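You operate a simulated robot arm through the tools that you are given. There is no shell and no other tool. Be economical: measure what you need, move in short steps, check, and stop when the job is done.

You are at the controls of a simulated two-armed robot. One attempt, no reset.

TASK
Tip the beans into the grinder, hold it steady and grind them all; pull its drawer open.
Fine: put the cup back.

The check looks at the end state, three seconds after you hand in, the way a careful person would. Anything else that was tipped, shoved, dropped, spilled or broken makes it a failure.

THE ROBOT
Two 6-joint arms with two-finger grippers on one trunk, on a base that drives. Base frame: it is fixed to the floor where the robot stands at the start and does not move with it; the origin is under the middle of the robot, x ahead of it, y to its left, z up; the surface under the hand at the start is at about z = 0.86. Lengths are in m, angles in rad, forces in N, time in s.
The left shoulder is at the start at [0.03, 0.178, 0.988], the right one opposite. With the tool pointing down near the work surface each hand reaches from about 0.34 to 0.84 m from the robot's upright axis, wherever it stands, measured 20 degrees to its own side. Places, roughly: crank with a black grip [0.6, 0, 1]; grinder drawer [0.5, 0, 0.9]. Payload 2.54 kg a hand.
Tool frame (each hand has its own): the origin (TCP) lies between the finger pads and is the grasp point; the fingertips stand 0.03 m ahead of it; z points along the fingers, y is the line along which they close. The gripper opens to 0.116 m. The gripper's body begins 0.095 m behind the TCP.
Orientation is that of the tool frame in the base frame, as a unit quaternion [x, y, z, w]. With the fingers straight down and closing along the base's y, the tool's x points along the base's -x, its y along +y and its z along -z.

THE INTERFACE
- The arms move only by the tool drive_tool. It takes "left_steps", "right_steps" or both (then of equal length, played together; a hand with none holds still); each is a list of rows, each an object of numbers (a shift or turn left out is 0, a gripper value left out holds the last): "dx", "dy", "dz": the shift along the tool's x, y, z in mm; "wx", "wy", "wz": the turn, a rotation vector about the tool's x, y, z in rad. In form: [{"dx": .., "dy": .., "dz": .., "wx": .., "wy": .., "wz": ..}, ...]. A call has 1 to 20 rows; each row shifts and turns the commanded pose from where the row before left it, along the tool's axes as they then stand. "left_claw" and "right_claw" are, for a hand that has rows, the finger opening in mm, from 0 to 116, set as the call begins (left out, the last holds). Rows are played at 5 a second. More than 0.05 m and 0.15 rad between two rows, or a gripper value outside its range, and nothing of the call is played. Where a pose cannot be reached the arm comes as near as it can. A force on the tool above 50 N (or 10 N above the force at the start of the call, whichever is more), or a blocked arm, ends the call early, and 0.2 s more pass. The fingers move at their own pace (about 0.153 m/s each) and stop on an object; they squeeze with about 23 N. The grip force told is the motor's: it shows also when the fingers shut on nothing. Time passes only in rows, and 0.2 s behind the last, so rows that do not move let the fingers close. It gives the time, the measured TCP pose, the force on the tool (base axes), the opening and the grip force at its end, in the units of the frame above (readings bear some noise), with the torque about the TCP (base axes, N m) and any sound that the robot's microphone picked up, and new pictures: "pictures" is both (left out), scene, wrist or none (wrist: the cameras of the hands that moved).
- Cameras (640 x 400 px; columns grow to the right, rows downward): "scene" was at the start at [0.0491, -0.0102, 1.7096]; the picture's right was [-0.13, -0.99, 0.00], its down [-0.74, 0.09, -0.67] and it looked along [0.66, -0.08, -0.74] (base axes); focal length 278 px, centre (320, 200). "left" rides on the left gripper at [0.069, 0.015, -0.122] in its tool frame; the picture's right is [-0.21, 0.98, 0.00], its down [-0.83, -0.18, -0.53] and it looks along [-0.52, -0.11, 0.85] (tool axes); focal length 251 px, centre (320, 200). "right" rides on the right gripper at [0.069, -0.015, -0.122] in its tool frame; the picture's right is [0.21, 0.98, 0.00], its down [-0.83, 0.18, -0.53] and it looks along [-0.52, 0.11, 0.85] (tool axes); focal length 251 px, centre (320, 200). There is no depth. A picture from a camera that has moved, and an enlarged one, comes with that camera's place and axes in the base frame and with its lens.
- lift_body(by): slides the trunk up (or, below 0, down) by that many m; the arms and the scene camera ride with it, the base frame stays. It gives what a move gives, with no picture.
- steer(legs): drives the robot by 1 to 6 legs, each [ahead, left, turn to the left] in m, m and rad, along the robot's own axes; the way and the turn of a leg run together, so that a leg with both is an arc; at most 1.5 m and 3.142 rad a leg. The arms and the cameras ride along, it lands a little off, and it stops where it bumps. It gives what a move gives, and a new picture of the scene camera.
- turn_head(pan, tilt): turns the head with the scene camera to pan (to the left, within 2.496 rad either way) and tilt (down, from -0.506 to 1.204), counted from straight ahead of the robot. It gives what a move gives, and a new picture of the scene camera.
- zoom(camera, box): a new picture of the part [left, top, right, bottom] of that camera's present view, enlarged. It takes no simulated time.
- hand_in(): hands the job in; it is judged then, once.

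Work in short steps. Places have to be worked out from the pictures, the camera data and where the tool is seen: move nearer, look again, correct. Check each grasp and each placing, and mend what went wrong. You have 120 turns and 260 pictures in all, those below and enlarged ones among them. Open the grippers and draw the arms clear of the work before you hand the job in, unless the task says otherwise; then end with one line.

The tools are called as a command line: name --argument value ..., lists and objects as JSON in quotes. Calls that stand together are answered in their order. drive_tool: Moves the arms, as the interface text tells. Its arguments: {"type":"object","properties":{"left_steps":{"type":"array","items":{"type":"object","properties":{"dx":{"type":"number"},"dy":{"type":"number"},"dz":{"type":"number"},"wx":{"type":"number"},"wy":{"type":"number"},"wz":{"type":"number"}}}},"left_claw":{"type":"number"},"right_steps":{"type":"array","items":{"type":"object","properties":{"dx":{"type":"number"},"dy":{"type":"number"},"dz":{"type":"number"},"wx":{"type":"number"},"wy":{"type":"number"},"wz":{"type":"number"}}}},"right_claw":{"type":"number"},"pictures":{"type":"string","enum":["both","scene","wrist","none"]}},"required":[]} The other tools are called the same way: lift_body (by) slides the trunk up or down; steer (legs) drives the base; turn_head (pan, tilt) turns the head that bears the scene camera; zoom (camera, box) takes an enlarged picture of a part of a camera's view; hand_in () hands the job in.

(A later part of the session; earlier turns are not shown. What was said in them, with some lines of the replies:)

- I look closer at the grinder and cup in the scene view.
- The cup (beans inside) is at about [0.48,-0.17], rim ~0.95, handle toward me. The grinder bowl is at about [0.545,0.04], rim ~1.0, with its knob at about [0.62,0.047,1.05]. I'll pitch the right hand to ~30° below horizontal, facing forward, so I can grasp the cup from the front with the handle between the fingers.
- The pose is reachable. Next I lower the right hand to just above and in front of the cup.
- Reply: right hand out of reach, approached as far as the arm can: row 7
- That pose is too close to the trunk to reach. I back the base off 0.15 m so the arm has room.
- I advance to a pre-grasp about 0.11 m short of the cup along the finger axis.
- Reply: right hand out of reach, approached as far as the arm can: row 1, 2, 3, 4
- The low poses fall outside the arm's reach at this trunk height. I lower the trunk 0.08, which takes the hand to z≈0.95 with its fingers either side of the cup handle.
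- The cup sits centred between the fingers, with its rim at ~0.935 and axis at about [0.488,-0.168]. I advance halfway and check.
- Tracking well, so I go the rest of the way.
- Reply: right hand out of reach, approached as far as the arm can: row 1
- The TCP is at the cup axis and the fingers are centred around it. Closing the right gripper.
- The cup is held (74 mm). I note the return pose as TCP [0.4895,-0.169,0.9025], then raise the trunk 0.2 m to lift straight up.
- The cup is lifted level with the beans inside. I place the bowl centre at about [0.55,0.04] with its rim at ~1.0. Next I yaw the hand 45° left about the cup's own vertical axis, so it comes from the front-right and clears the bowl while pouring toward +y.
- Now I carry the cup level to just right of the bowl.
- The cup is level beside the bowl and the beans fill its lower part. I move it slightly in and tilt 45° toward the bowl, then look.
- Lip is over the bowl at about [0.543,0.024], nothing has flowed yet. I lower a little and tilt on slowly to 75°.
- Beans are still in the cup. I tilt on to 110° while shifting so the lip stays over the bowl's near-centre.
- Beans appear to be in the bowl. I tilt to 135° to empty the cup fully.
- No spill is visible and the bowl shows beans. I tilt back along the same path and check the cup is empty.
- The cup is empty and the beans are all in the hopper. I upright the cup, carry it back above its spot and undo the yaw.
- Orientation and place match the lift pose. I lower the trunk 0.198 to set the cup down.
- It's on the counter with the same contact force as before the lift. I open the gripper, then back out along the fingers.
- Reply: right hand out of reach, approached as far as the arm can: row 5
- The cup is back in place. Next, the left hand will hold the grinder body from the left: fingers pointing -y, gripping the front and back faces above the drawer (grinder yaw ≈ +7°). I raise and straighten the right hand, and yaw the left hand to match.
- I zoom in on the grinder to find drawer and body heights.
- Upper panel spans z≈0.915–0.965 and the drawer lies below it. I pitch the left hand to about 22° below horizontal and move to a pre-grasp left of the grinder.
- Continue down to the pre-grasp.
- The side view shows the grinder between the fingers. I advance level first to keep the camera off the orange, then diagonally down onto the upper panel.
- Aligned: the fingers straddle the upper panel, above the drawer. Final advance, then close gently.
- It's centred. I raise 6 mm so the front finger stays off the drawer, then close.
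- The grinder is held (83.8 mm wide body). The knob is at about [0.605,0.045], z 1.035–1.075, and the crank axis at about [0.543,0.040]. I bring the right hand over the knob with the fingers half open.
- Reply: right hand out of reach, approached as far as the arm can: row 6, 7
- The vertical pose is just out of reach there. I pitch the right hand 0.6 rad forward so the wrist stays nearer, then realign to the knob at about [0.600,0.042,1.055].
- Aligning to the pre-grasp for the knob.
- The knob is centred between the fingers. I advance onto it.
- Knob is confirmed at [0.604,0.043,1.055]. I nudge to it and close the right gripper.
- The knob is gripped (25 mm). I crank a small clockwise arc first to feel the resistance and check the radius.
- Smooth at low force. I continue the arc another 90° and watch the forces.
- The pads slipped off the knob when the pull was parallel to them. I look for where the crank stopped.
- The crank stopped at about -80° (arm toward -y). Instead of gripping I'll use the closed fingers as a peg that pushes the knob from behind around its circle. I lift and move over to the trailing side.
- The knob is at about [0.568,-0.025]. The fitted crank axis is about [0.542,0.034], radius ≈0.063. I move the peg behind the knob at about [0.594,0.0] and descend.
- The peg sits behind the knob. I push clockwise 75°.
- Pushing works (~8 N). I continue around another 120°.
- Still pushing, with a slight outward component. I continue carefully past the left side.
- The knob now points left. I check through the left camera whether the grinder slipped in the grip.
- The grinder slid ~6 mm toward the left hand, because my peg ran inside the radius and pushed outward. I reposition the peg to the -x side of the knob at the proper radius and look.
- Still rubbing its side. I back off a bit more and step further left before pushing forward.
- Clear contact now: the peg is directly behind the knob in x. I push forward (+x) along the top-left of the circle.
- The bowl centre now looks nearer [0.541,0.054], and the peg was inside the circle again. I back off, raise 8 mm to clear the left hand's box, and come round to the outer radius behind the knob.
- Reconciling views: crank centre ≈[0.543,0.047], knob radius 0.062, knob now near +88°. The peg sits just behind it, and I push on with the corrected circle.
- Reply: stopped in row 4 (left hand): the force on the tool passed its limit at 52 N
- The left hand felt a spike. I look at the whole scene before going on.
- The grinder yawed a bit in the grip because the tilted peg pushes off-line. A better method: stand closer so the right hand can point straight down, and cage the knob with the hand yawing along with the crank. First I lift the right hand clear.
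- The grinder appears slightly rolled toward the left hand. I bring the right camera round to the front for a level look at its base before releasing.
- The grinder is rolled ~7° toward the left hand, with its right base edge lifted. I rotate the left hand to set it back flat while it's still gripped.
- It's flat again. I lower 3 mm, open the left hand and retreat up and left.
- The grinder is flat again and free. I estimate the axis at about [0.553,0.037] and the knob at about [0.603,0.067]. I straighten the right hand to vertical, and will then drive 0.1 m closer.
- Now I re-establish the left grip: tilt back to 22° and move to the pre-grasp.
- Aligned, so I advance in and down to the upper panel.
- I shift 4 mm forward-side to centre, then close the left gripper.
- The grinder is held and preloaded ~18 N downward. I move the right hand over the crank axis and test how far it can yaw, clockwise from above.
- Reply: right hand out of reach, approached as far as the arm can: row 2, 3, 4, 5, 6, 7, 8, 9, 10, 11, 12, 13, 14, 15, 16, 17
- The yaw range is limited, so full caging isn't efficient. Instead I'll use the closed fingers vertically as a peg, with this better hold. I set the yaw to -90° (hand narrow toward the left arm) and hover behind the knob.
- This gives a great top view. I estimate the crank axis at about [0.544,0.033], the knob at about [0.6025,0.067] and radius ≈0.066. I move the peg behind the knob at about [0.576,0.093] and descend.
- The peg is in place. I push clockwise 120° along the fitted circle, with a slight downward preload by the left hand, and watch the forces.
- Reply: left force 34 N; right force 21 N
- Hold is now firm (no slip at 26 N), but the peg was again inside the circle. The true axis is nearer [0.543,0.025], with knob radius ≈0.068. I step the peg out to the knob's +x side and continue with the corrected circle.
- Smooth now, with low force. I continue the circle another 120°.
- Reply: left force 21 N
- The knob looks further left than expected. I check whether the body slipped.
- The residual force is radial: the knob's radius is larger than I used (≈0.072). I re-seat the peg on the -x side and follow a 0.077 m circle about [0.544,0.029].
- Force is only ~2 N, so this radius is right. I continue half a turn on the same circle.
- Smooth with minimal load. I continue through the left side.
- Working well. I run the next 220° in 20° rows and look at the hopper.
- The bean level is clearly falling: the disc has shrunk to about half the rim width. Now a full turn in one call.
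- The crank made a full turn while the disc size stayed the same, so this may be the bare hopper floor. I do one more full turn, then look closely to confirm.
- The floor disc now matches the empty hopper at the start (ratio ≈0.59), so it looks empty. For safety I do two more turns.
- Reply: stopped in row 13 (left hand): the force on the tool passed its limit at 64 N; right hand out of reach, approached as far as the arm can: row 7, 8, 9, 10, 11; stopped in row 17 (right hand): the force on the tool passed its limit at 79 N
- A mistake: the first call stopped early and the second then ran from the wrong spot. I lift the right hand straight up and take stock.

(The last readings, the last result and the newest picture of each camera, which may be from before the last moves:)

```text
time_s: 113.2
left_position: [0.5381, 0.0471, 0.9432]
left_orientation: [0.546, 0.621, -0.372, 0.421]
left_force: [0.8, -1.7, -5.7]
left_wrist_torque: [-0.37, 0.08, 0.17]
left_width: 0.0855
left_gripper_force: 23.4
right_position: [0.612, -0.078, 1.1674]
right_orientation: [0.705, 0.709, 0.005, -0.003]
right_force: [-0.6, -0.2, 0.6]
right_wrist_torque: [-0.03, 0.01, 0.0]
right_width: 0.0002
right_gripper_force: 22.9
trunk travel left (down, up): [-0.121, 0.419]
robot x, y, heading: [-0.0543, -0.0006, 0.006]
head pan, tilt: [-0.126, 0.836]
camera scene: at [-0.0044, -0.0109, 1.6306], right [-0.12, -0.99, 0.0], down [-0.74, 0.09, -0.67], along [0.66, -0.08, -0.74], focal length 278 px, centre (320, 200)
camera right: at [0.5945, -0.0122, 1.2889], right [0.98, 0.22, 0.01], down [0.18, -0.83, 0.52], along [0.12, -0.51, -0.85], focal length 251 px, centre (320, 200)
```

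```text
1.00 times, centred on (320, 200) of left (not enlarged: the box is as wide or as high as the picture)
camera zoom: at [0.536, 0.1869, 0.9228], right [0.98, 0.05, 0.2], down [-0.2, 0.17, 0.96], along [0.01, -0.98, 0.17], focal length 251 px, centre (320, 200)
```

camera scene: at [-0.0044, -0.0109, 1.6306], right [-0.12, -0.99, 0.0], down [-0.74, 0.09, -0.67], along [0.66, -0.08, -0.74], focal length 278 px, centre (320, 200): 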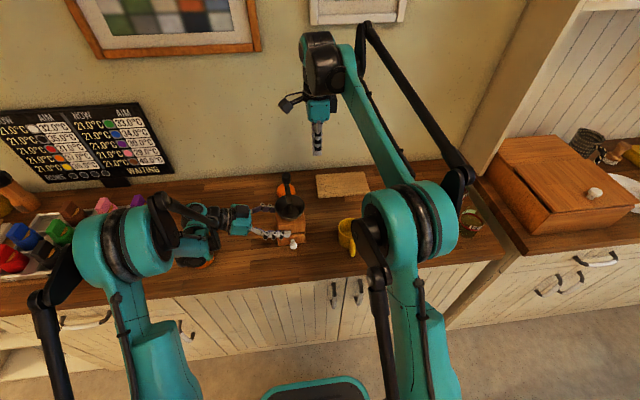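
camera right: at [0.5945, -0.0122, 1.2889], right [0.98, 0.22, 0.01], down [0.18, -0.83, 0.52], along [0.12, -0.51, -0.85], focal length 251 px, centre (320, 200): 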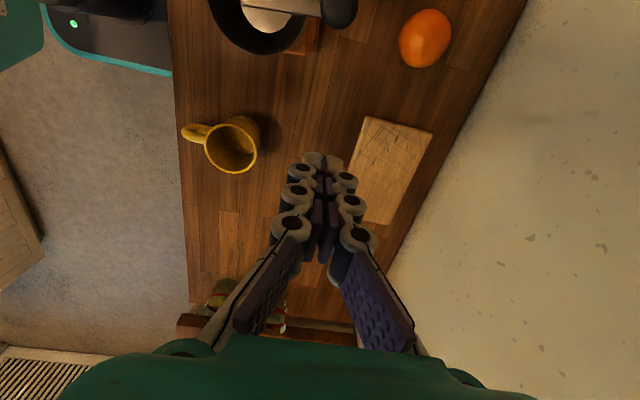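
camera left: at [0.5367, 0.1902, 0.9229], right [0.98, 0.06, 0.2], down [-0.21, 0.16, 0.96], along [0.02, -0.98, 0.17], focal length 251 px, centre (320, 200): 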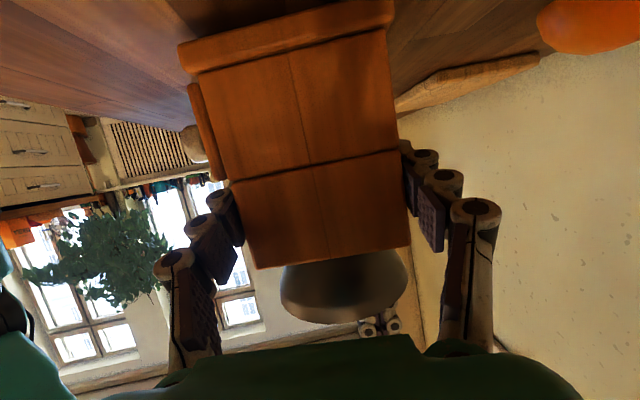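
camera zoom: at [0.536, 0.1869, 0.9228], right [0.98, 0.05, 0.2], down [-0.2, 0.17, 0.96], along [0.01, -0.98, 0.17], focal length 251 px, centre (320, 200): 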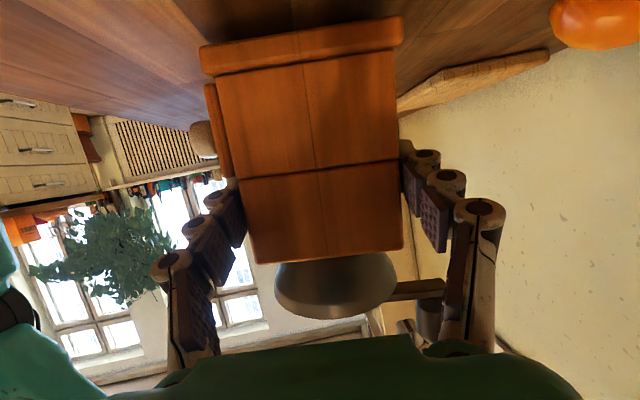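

The hopper looks empty and nothing was upset; the grinder is just slightly rotated in the grip. I open the left hand so it settles flat, back it out 20 mm to leave room at the drawer knob, and re-grip.

drive_tool --left_claw 116 --left_steps '[{}, {}, {"dz": -10}, {"dz": -10, "dx": 3}, {}]' --pictures "wrist"

zoom --camera "scene" --box '[220, 170, 360, 270]'

```text
time_s: 114.4
left_position: [0.5362, 0.0666, 0.9473]
left_orientation: [0.546, 0.621, -0.372, 0.422]
left_force: [-0.2, -0.3, 0.7]
left_wrist_torque: [0.0, 0.01, -0.03]
left_width: 0.116
left_gripper_force: 0.0
right_position: [0.6116, -0.077, 1.1672]
right_orientation: [0.706, 0.708, 0.006, -0.002]
right_force: [0.1, -0.5, -0.6]
right_wrist_torque: [-0.03, -0.02, 0.02]
right_width: 0.0001
right_gripper_force: 23.0
trunk travel left (down, up): [-0.121, 0.419]
robot x, y, heading: [-0.0544, 0.0028, 0.003]
head pan, tilt: [-0.126, 0.836]
camera left: at [0.5328, 0.2062, 0.9268], right [0.98, 0.05, 0.2], down [-0.2, 0.17, 0.96], along [0.01, -0.98, 0.17], focal length 251 px, centre (320, 200)
```

left: 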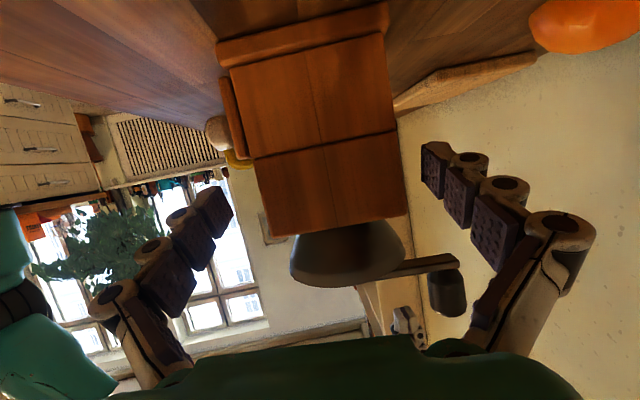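

```text
4.00 times, centred on (290, 220) of scene
camera zoom: at [-0.0049, -0.0102, 1.6306], right [-0.12, -0.99, 0.0], down [-0.74, 0.09, -0.67], along [0.67, -0.08, -0.74], focal length 1111 px, centre (440, 120)
```

zoom: 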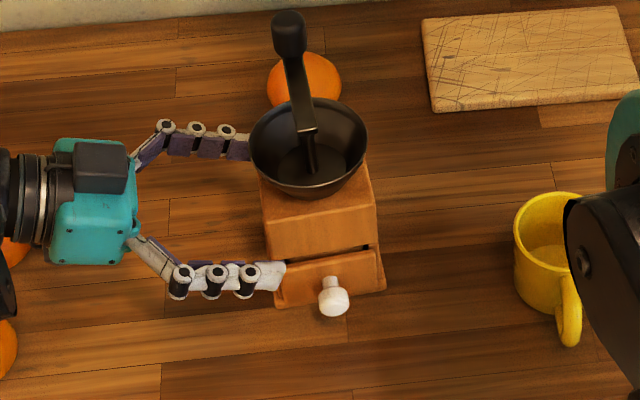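

The grinder stands flat and the hopper is empty. I close the left gripper on its left portion and slide it ~15 mm back toward its original spot.

drive_tool --left_claw 55 --left_steps '[{}, {}, {}, {}, {"dx": 1.4, "dz": -3.6}, {"dx": 1.4, "dz": -3.6}, {"dx": 1.4, "dz": -3.6}, {"dx": 1.4, "dz": -3.6}, {}]' --pictures "wrist"

zoom --camera "scene" --box '[220, 170, 360, 270]'

```text
time_s: 116.4
left_position: [0.5347, 0.0816, 0.9459]
left_orientation: [0.546, 0.621, -0.372, 0.422]
left_force: [-1.1, -4.0, 0.1]
left_wrist_torque: [0.16, -0.26, -0.14]
left_width: 0.0836
left_gripper_force: 22.5
right_position: [0.6112, -0.0788, 1.1655]
right_orientation: [0.706, 0.708, 0.006, -0.003]
right_force: [-0.2, -0.2, 0.4]
right_wrist_torque: [-0.01, 0.01, 0.02]
right_width: 0.0001
right_gripper_force: 23.3
trunk travel left (down, up): [-0.121, 0.419]
robot x, y, heading: [-0.0555, -0.0029, 0.002]
head pan, tilt: [-0.126, 0.836]
camera left: at [0.5311, 0.2218, 0.9272], right [0.98, 0.04, 0.2], down [-0.2, 0.17, 0.96], along [0.01, -0.98, 0.17], focal length 251 px, centre (320, 200)
```

left: 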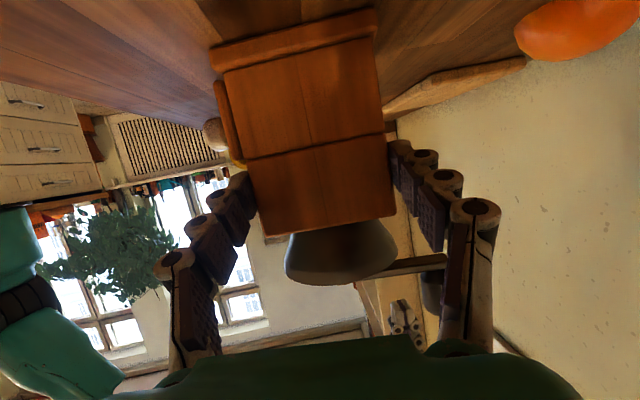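

```text
4.00 times, centred on (290, 220) of scene
camera zoom: at [-0.005, -0.0106, 1.6306], right [-0.12, -0.99, 0.0], down [-0.74, 0.09, -0.67], along [0.67, -0.08, -0.74], focal length 1111 px, centre (440, 120)
```

zoom: 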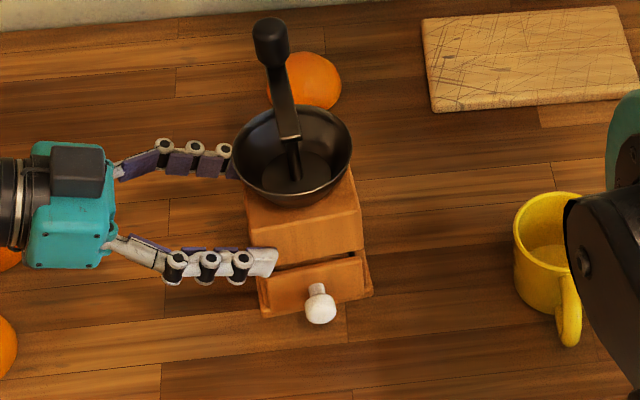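

Held near its original place, with the drawer knob free at about [0.474,0.024,0.89]. I bring the right hand back in front: retreat in x, yaw to 0, and pitch 0.6 rad forward.

drive_tool --right_claw 50 --right_steps '[{"dy": -42}, {"dy": -42}, {"dy": -42}, {"dy": -42}, {"dy": -42}, {"wz": -0.1428}, {"wz": -0.1428}, {"wz": -0.1428}, {"wz": -0.1428}, {"wz": -0.1428}, {"wz": -0.1428}, {"wz": -0.1428}, {"wz": -0.1428}, {"wz": -0.1428}, {"wz": -0.1428}, {"wz": -0.1428}, {"wy": -0.15}, {"wy": -0.15}, {"wy": -0.15}, {"wy": -0.15}]'

```text
time_s: 120.6
left_position: [0.5341, 0.0826, 0.9483]
left_orientation: [0.546, 0.621, -0.373, 0.422]
left_force: [-2.1, 0.1, 0.7]
left_wrist_torque: [0.0, -0.05, -0.15]
left_width: 0.0839
left_gripper_force: 23.0
right_position: [0.4031, -0.0771, 1.1633]
right_orientation: [-0.001, 0.954, 0.006, 0.299]
right_force: [-0.7, -0.7, 0.6]
right_wrist_torque: [0.02, 0.02, -0.04]
right_width: 0.0501
right_gripper_force: 0.1
trunk travel left (down, up): [-0.121, 0.419]
robot x, y, heading: [-0.0551, 0.0023, 0.004]
head pan, tilt: [-0.126, 0.836]
camera scene: at [-0.0051, -0.0103, 1.6306], right [-0.12, -0.99, 0.0], down [-0.74, 0.09, -0.67], along [0.67, -0.08, -0.74], focal length 278 px, centre (320, 200)
camera right: at [0.276, -0.0948, 1.2248], right [-0.18, 0.98, -0.11], down [0.37, 0.17, 0.91], along [0.91, 0.12, -0.4], focal length 251 px, centre (320, 200)
```

scene: 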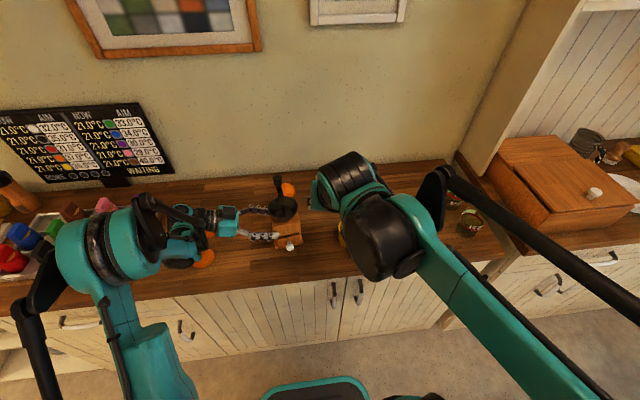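
right: 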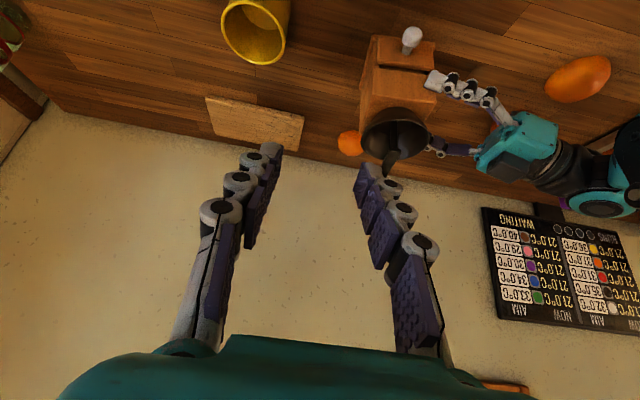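

Both cameras agree that the knob is at [0.4735,0.0255,0.89]. I move to a pre-grasp 80 mm short of it.

drive_tool --right_steps '[{"dx": 18.8, "dy": 20.5, "dz": 35.6}, {"dx": 18.8, "dy": 20.5, "dz": 35.6}, {"dx": 18.8, "dy": 20.5, "dz": 35.6}, {"dx": 18.8, "dy": 20.5, "dz": 35.6}, {"dx": 18.8, "dy": 20.5, "dz": 35.6}, {}]' --pictures "wrist"

zoom --camera "right" --box '[200, 40, 440, 190]'

```text
time_s: 122.0
left_position: [0.5347, 0.0821, 0.9471]
left_orientation: [0.546, 0.621, -0.371, 0.422]
left_force: [-0.2, -0.2, -0.6]
left_wrist_torque: [0.33, -0.14, -0.04]
left_width: 0.0836
left_gripper_force: 22.7
right_position: [0.423, 0.0252, 0.9655]
right_orientation: [0.0, 0.955, 0.006, 0.297]
right_force: [-0.1, -0.7, -0.1]
right_wrist_torque: [0.02, -0.02, 0.04]
right_width: 0.0499
right_gripper_force: 0.0
trunk travel left (down, up): [-0.121, 0.419]
robot x, y, heading: [-0.0548, 0.0009, 0.003]
head pan, tilt: [-0.126, 0.836]
camera right: at [0.2961, 0.0088, 1.0274], right [-0.18, 0.98, -0.11], down [0.38, 0.17, 0.91], along [0.91, 0.12, -0.4], focal length 251 px, centre (320, 200)
```

right: 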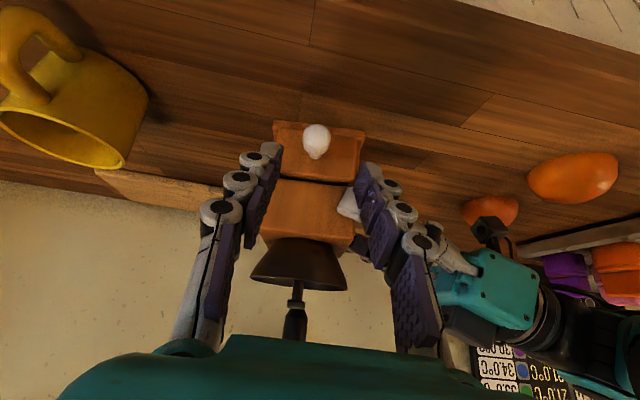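

```text
2.67 times, centred on (320, 115) of right
camera zoom: at [0.2961, 0.0088, 1.0274], right [-0.18, 0.98, -0.11], down [0.38, 0.17, 0.91], along [0.91, 0.12, -0.4], focal length 670 px, centre (320, 427)
```

zoom: 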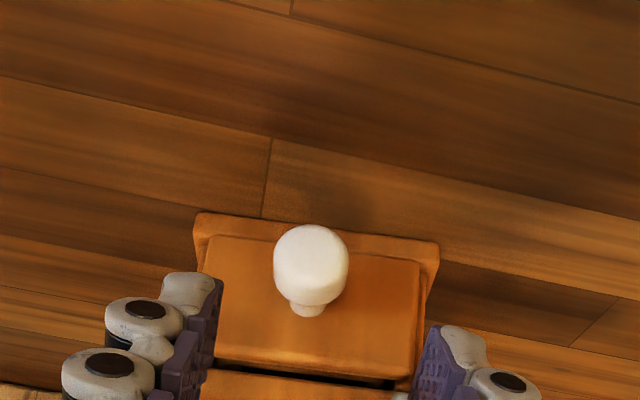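

Aligned. I narrow to 40 mm and advance onto the knob.

drive_tool --right_claw 40 --right_steps '[{"dy": -1, "dz": 28.7, "dx": -0.7}, {"dz": 28.7, "dx": -0.7}, {"dz": 28.7, "dx": -0.7}, {}]' --pictures "wrist"

zoom --camera "scene" --box '[220, 180, 340, 270]'

```text
time_s: 123.0
left_position: [0.5362, 0.0841, 0.9493]
left_orientation: [0.544, 0.622, -0.37, 0.425]
left_force: [34.2, 13.1, 17.1]
left_wrist_torque: [-0.3, -1.08, 1.13]
left_width: 0.0848
left_gripper_force: 23.8
right_position: [0.4732, 0.0221, 0.8966]
right_orientation: [0.002, 0.955, 0.003, 0.296]
right_force: [-33.5, -22.2, -2.3]
right_wrist_torque: [0.19, 0.32, 0.19]
right_width: 0.0394
right_gripper_force: 20.6
trunk travel left (down, up): [-0.121, 0.419]
robot x, y, heading: [-0.0525, 0.006, 0.004]
head pan, tilt: [-0.126, 0.836]
camera right: at [0.3466, 0.0065, 0.9577], right [-0.17, 0.98, -0.12], down [0.38, 0.18, 0.91], along [0.91, 0.11, -0.4], focal length 251 px, centre (320, 200)
```

right: 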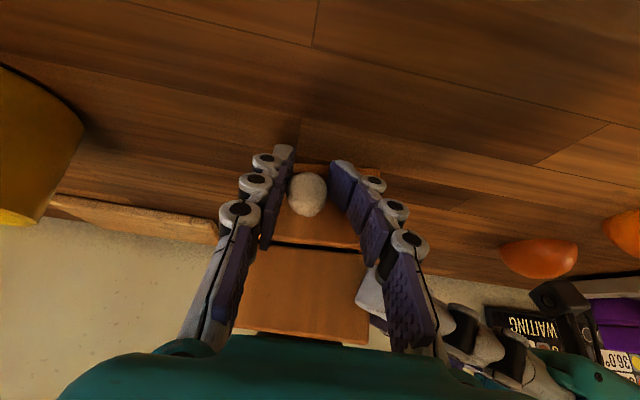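

```text
4.44 times, centred on (280, 225) of scene
camera zoom: at [-0.0069, -0.01, 1.6308], right [-0.12, -0.99, 0.0], down [-0.74, 0.09, -0.67], along [0.67, -0.08, -0.74], focal length 1235 px, centre (498, 89)
```

zoom: 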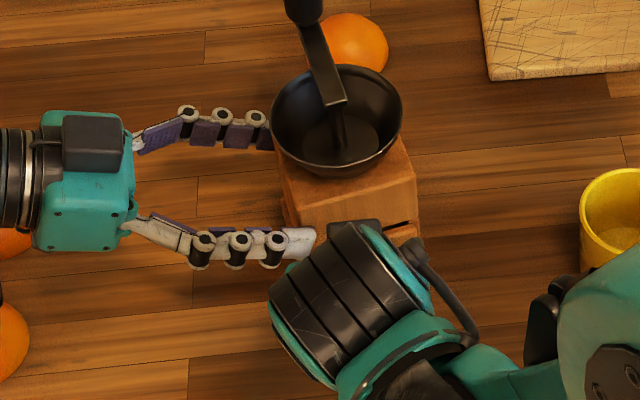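

There's contact, probably the tips on the drawer face or the left fingertip. I back off 8 mm and check the force.

drive_tool --right_steps '[{"dx": 6.6, "dz": -4.6, "dy": 1}, {}]' --pictures "wrist"

zoom --camera "right" --box '[220, 130, 420, 300]'

```text
time_s: 123.6
left_position: [0.533, 0.0818, 0.9468]
left_orientation: [0.546, 0.621, -0.371, 0.421]
left_force: [12.0, 6.2, 1.9]
left_wrist_torque: [-0.11, -0.44, 0.54]
left_width: 0.0842
left_gripper_force: 22.9
right_position: [0.4693, 0.0273, 0.8967]
right_orientation: [0.0, 0.955, 0.005, 0.298]
right_force: [-10.0, -3.6, 0.5]
right_wrist_torque: [-0.08, 0.17, -0.11]
right_width: 0.041
right_gripper_force: 0.0
trunk travel left (down, up): [-0.121, 0.419]
robot x, y, heading: [-0.0563, -0.0008, 0.01]
head pan, tilt: [-0.126, 0.836]
camera right: at [0.3424, 0.0097, 0.9571], right [-0.18, 0.98, -0.11], down [0.37, 0.17, 0.91], along [0.91, 0.12, -0.4], focal length 251 px, centre (320, 200)
```

right: 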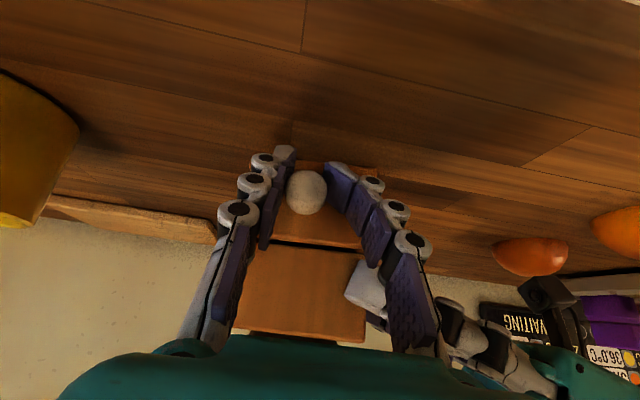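

```text
2.35 times, centred on (320, 215) of right
camera zoom: at [0.3424, 0.0097, 0.9571], right [-0.18, 0.98, -0.11], down [0.37, 0.17, 0.91], along [0.91, 0.12, -0.4], focal length 592 px, centre (320, 165)
```

zoom: 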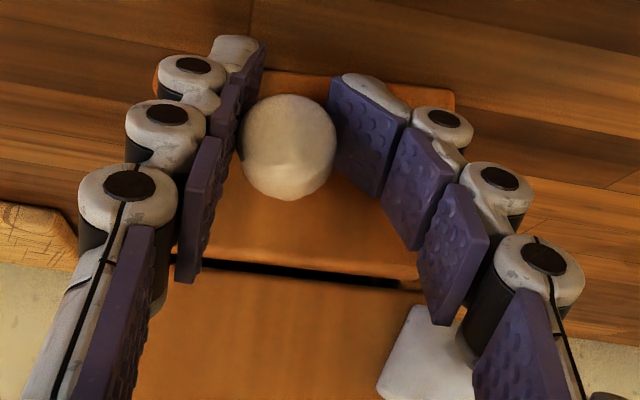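

The bulb is between the pads. I shift slightly and close on it.

drive_tool --right_steps '[{"dx": 2.5, "dz": -1.7, "dy": -4}, {}]' --pictures "none"

drive_tool --right_claw 8 --right_steps '[{}, {}, {}]' --pictures "wrist"

```text
time_s: 124.2
left_position: [0.5322, 0.0809, 0.946]
left_orientation: [0.547, 0.621, -0.372, 0.421]
left_force: [-0.7, -0.2, -5.1]
left_wrist_torque: [-0.06, 0.28, -0.1]
left_width: 0.0838
left_gripper_force: 22.7
right_position: [0.4675, 0.0236, 0.8957]
right_orientation: [0.0, 0.954, 0.006, 0.299]
right_force: [-1.8, -0.4, 0.4]
right_wrist_torque: [0.01, -0.01, 0.01]
right_width: 0.0426
right_gripper_force: 0.0
trunk travel left (down, up): [-0.121, 0.419]
robot x, y, heading: [-0.0542, 0.0011, 0.004]
head pan, tilt: [-0.126, 0.836]
```

```text
time_s: 125.0
left_position: [0.5346, 0.0818, 0.9475]
left_orientation: [0.546, 0.621, -0.372, 0.422]
left_force: [4.9, 5.9, -8.6]
left_wrist_torque: [0.36, -0.38, -0.48]
left_width: 0.0837
left_gripper_force: 23.4
right_position: [0.4671, 0.023, 0.8951]
right_orientation: [0.0, 0.955, 0.007, 0.298]
right_force: [-2.1, -8.3, 6.9]
right_wrist_torque: [-0.01, -0.06, 0.3]
right_width: 0.0257
right_gripper_force: 22.7
trunk travel left (down, up): [-0.121, 0.419]
robot x, y, heading: [-0.0535, -0.0018, -0.0]
head pan, tilt: [-0.126, 0.836]
camera right: at [0.3396, 0.0061, 0.9565], right [-0.18, 0.98, -0.11], down [0.38, 0.17, 0.91], along [0.91, 0.12, -0.4], focal length 251 px, centre (320, 200)
```

right: 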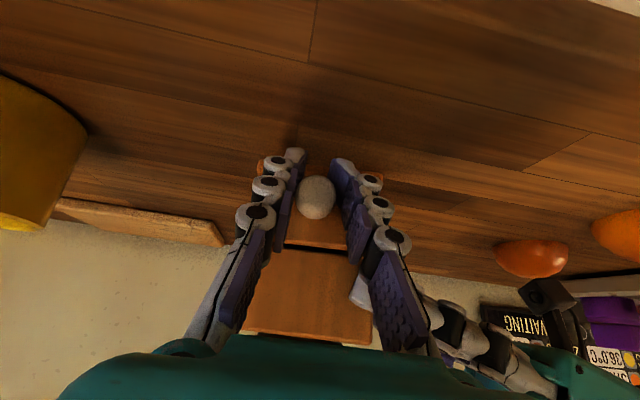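

The knob is gripped (25.7 mm). I pull along the drawer axis in small steps.

drive_tool --right_steps '[{"dx": 7.4, "dy": -1, "dz": -5.1}, {"dx": 7.4, "dy": -1, "dz": -5.1}, {"dx": 7.4, "dy": -1, "dz": -5.1}, {"dx": 7.4, "dy": -1, "dz": -5.1}, {}]' --pictures "wrist"

zoom --camera "scene" --box '[220, 180, 340, 270]'

```text
time_s: 126.2
left_position: [0.535, 0.0815, 0.9466]
left_orientation: [0.546, 0.621, -0.372, 0.422]
left_force: [-0.7, 0.2, -2.5]
left_wrist_torque: [0.06, 0.12, -0.64]
left_width: 0.084
left_gripper_force: 22.8
right_position: [0.4315, 0.0194, 0.8961]
right_orientation: [0.0, 0.955, 0.006, 0.297]
right_force: [0.1, 0.3, 0.3]
right_wrist_torque: [0.11, 0.41, 0.44]
right_width: 0.0256
right_gripper_force: 23.1
trunk travel left (down, up): [-0.121, 0.419]
robot x, y, heading: [-0.0543, 0.0013, 0.007]
head pan, tilt: [-0.126, 0.836]
camera right: at [0.3043, 0.002, 0.9562], right [-0.18, 0.98, -0.11], down [0.38, 0.17, 0.91], along [0.91, 0.12, -0.4], focal length 251 px, centre (320, 200)
```

right: 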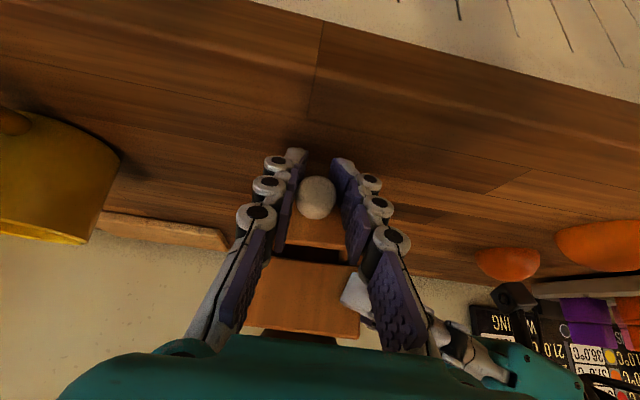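

```text
4.44 times, centred on (280, 225) of scene
camera zoom: at [-0.0043, -0.01, 1.6306], right [-0.12, -0.99, 0.0], down [-0.74, 0.09, -0.67], along [0.66, -0.08, -0.74], focal length 1235 px, centre (498, 89)
```

zoom: 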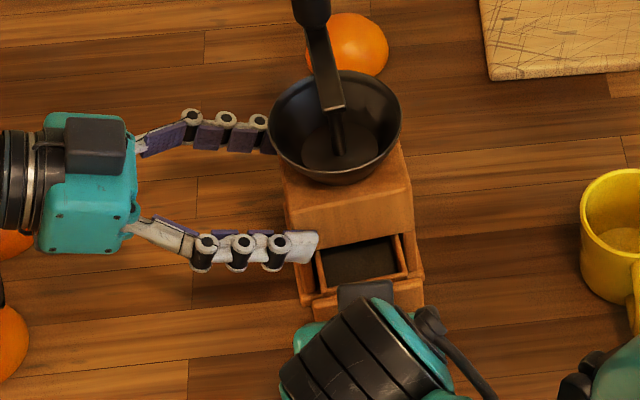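

The drawer is sliding open with grounds inside. I pull another 12 mm, then release.

drive_tool --right_steps '[{"dx": 5, "dy": -0.7, "dz": -3.4}, {"dx": 5, "dy": -0.7, "dz": -3.4}, {}]' --pictures "none"

zoom --camera "scene" --box '[220, 180, 340, 270]'

```text
time_s: 127.0
left_position: [0.5338, 0.0817, 0.9466]
left_orientation: [0.545, 0.621, -0.372, 0.423]
left_force: [0.9, -0.4, -0.9]
left_wrist_torque: [-0.23, 0.36, -0.43]
left_width: 0.0837
left_gripper_force: 23.4
right_position: [0.417, 0.0181, 0.8954]
right_orientation: [0.001, 0.955, 0.005, 0.298]
right_force: [0.5, 0.0, 0.1]
right_wrist_torque: [0.11, 0.43, 0.42]
right_width: 0.0253
right_gripper_force: 22.6
trunk travel left (down, up): [-0.121, 0.419]
robot x, y, heading: [-0.0533, 0.0017, 0.005]
head pan, tilt: [-0.126, 0.836]
```

```text
4.44 times, centred on (280, 225) of scene
camera zoom: at [-0.0042, -0.0101, 1.6306], right [-0.12, -0.99, 0.0], down [-0.74, 0.09, -0.67], along [0.66, -0.08, -0.74], focal length 1235 px, centre (498, 89)
```

zoom: 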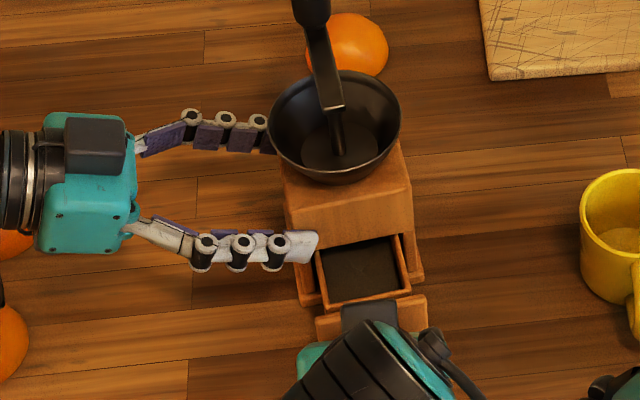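

The drawer is open ~50 mm and full of grounds. I release the knob and withdraw the right hand back and up.

drive_tool --right_claw 60 --right_steps '[{}, {}, {"dz": -25}, {"dz": -40}, {"dz": -40}, {"dx": -25, "dz": -30}, {"dx": -25, "dz": -30}, {"dy": -40}, {"dy": -40}, {"dy": -40}]' --pictures "scene"

zoom --camera "scene" --box '[220, 180, 340, 270]'

```text
time_s: 129.2
left_position: [0.5332, 0.0813, 0.9477]
left_orientation: [0.547, 0.621, -0.372, 0.421]
left_force: [0.1, 0.0, -6.6]
left_wrist_torque: [0.03, 0.2, -0.05]
left_width: 0.0838
left_gripper_force: 22.9
right_position: [0.3655, -0.1004, 1.0583]
right_orientation: [0.0, 0.955, 0.006, 0.297]
right_force: [0.4, 0.1, -0.2]
right_wrist_torque: [-0.01, -0.03, 0.0]
right_width: 0.06
right_gripper_force: 0.0
trunk travel left (down, up): [-0.121, 0.419]
robot x, y, heading: [-0.0547, 0.0014, 0.002]
head pan, tilt: [-0.126, 0.836]
camera scene: at [-0.0046, -0.0104, 1.6306], right [-0.12, -0.99, 0.0], down [-0.74, 0.09, -0.67], along [0.66, -0.08, -0.74], focal length 278 px, centre (320, 200)
```

scene: 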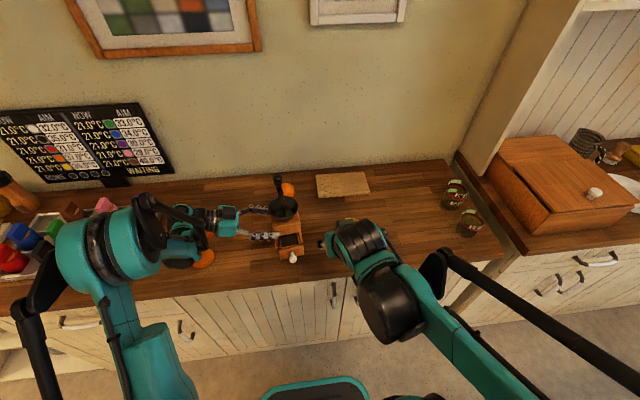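

```text
4.44 times, centred on (280, 225) of scene
camera zoom: at [-0.0046, -0.0104, 1.6306], right [-0.12, -0.99, 0.0], down [-0.74, 0.09, -0.67], along [0.66, -0.08, -0.74], focal length 1235 px, centre (498, 89)
```

zoom: 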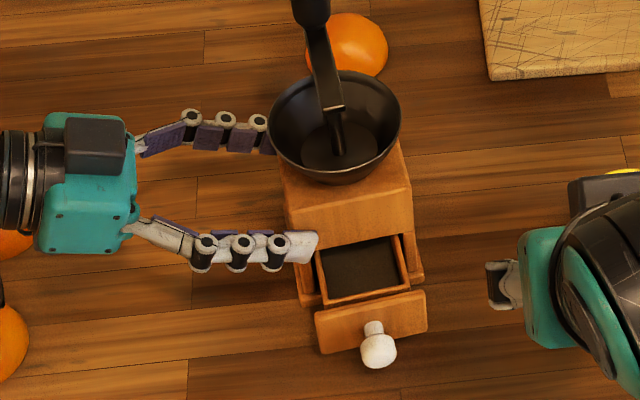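

I set the grinder down gently, open the left hand and withdraw it.

drive_tool --left_steps '[{"dx": 1.9, "dz": 0.8}, {}]' --pictures "none"

drive_tool --left_claw 116 --left_steps '[{}, {}, {"dz": -25}, {"dz": -30}, {"dz": -30, "dx": -10}, {"dz": -25, "dx": -30}, {"dz": -20, "dx": -40}, {"dz": -15, "dx": -40}]' --pictures "scene"

zoom --camera "scene" --box '[180, 160, 400, 300]'

```text
time_s: 129.8
left_position: [0.5343, 0.0816, 0.9459]
left_orientation: [0.544, 0.621, -0.372, 0.424]
left_force: [5.3, 1.7, 8.5]
left_wrist_torque: [-0.6, 0.2, 0.25]
left_width: 0.0839
left_gripper_force: 22.8
right_position: [0.3661, -0.0996, 1.0583]
right_orientation: [0.0, 0.955, 0.006, 0.297]
right_force: [-0.6, 0.0, -0.1]
right_wrist_torque: [0.02, 0.0, 0.0]
right_width: 0.0604
right_gripper_force: 0.1
trunk travel left (down, up): [-0.121, 0.419]
robot x, y, heading: [-0.0542, 0.0038, 0.006]
head pan, tilt: [-0.126, 0.836]
```

```text
time_s: 131.6
left_position: [0.5222, 0.1695, 1.1118]
left_orientation: [0.546, 0.622, -0.371, 0.422]
left_force: [0.0, -0.1, 1.1]
left_wrist_torque: [0.02, -0.01, 0.0]
left_width: 0.116
left_gripper_force: 0.0
right_position: [0.3665, -0.1002, 1.0579]
right_orientation: [0.001, 0.955, 0.006, 0.298]
right_force: [-0.7, -0.9, 0.9]
right_wrist_torque: [-0.01, -0.01, 0.01]
right_width: 0.06
right_gripper_force: 0.0
trunk travel left (down, up): [-0.121, 0.419]
robot x, y, heading: [-0.0524, 0.0013, 0.007]
head pan, tilt: [-0.126, 0.836]
camera scene: at [-0.0058, -0.0106, 1.6306], right [-0.12, -0.99, 0.0], down [-0.74, 0.09, -0.67], along [0.67, -0.08, -0.74], focal length 278 px, centre (320, 200)
```

scene: 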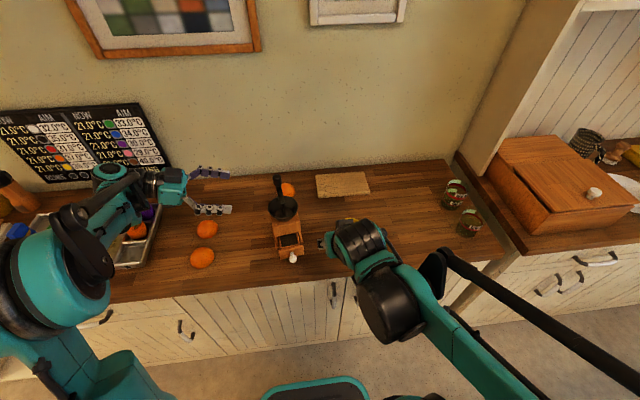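

```text
2.86 times, centred on (290, 230) of scene
camera zoom: at [-0.0058, -0.0106, 1.6306], right [-0.12, -0.99, 0.0], down [-0.74, 0.09, -0.67], along [0.67, -0.08, -0.74], focal length 794 px, centre (406, 114)
```

zoom: 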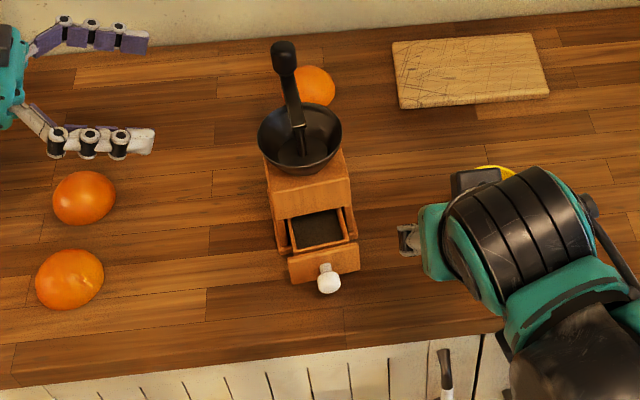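

Everything stands as wanted. I back the robot off 0.2 m to clear the work and take a final look.

steer --legs '[[-0.2, 0, 0]]'

zoom --camera "scene" --box '[180, 120, 400, 260]'

```text
time_s: 133.2
left_position: [0.3169, 0.1678, 1.1122]
left_orientation: [0.547, 0.621, -0.371, 0.422]
left_force: [-0.7, -0.4, 0.5]
left_wrist_torque: [0.02, 0.0, 0.03]
left_width: 0.1159
left_gripper_force: 0.0
right_position: [0.1579, -0.1003, 1.0603]
right_orientation: [0.001, 0.954, 0.005, 0.298]
right_force: [-0.4, -0.6, 0.1]
right_wrist_torque: [-0.01, -0.03, 0.0]
right_width: 0.0599
right_gripper_force: 0.0
trunk travel left (down, up): [-0.121, 0.419]
robot x, y, heading: [-0.2574, -0.0005, -0.0]
head pan, tilt: [-0.126, 0.836]
camera scene: at [-0.2126, -0.0105, 1.6307], right [-0.13, -0.99, 0.0], down [-0.74, 0.09, -0.67], along [0.67, -0.08, -0.74], focal length 278 px, centre (320, 200)
```

scene: 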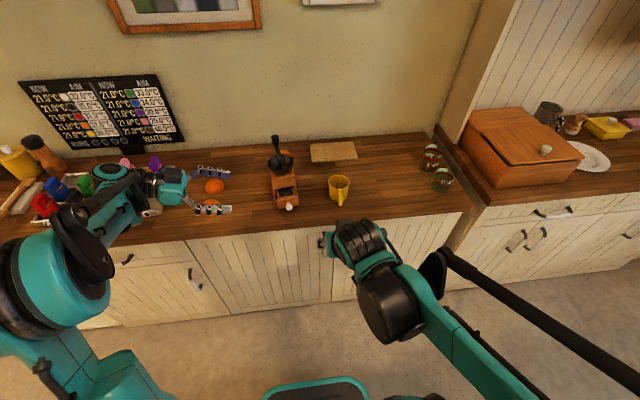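

```text
2.86 times, centred on (290, 190) of scene
camera zoom: at [-0.2126, -0.0105, 1.6307], right [-0.13, -0.99, 0.0], down [-0.74, 0.09, -0.67], along [0.67, -0.08, -0.74], focal length 794 px, centre (406, 229)
```

zoom: 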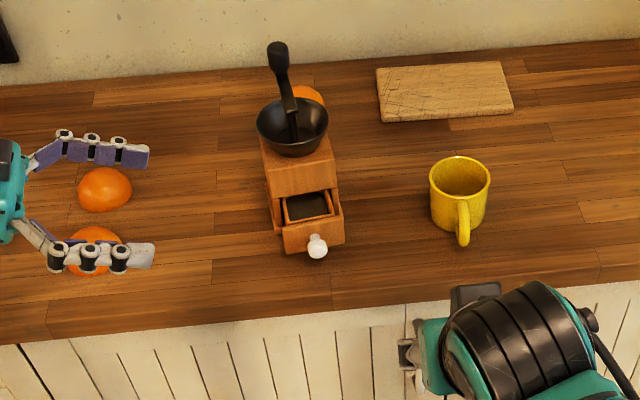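

The cup is back upright, the hopper is empty, the drawer is open with the grounds, there are no spills, and both arms are clear with their grippers open. I hand in.

hand_in

```text
The job is handed in.
```

I tipped the beans into the grinder, put the cup back on its spot, cranked until the hopper looked empty, and pulled the drawer open about 50 mm with grounds in it. Nothing spilled or tipped that I could see, but the grinder slipped and rocked in the grip a few times while I cranked, so I slid it back close to where it started.
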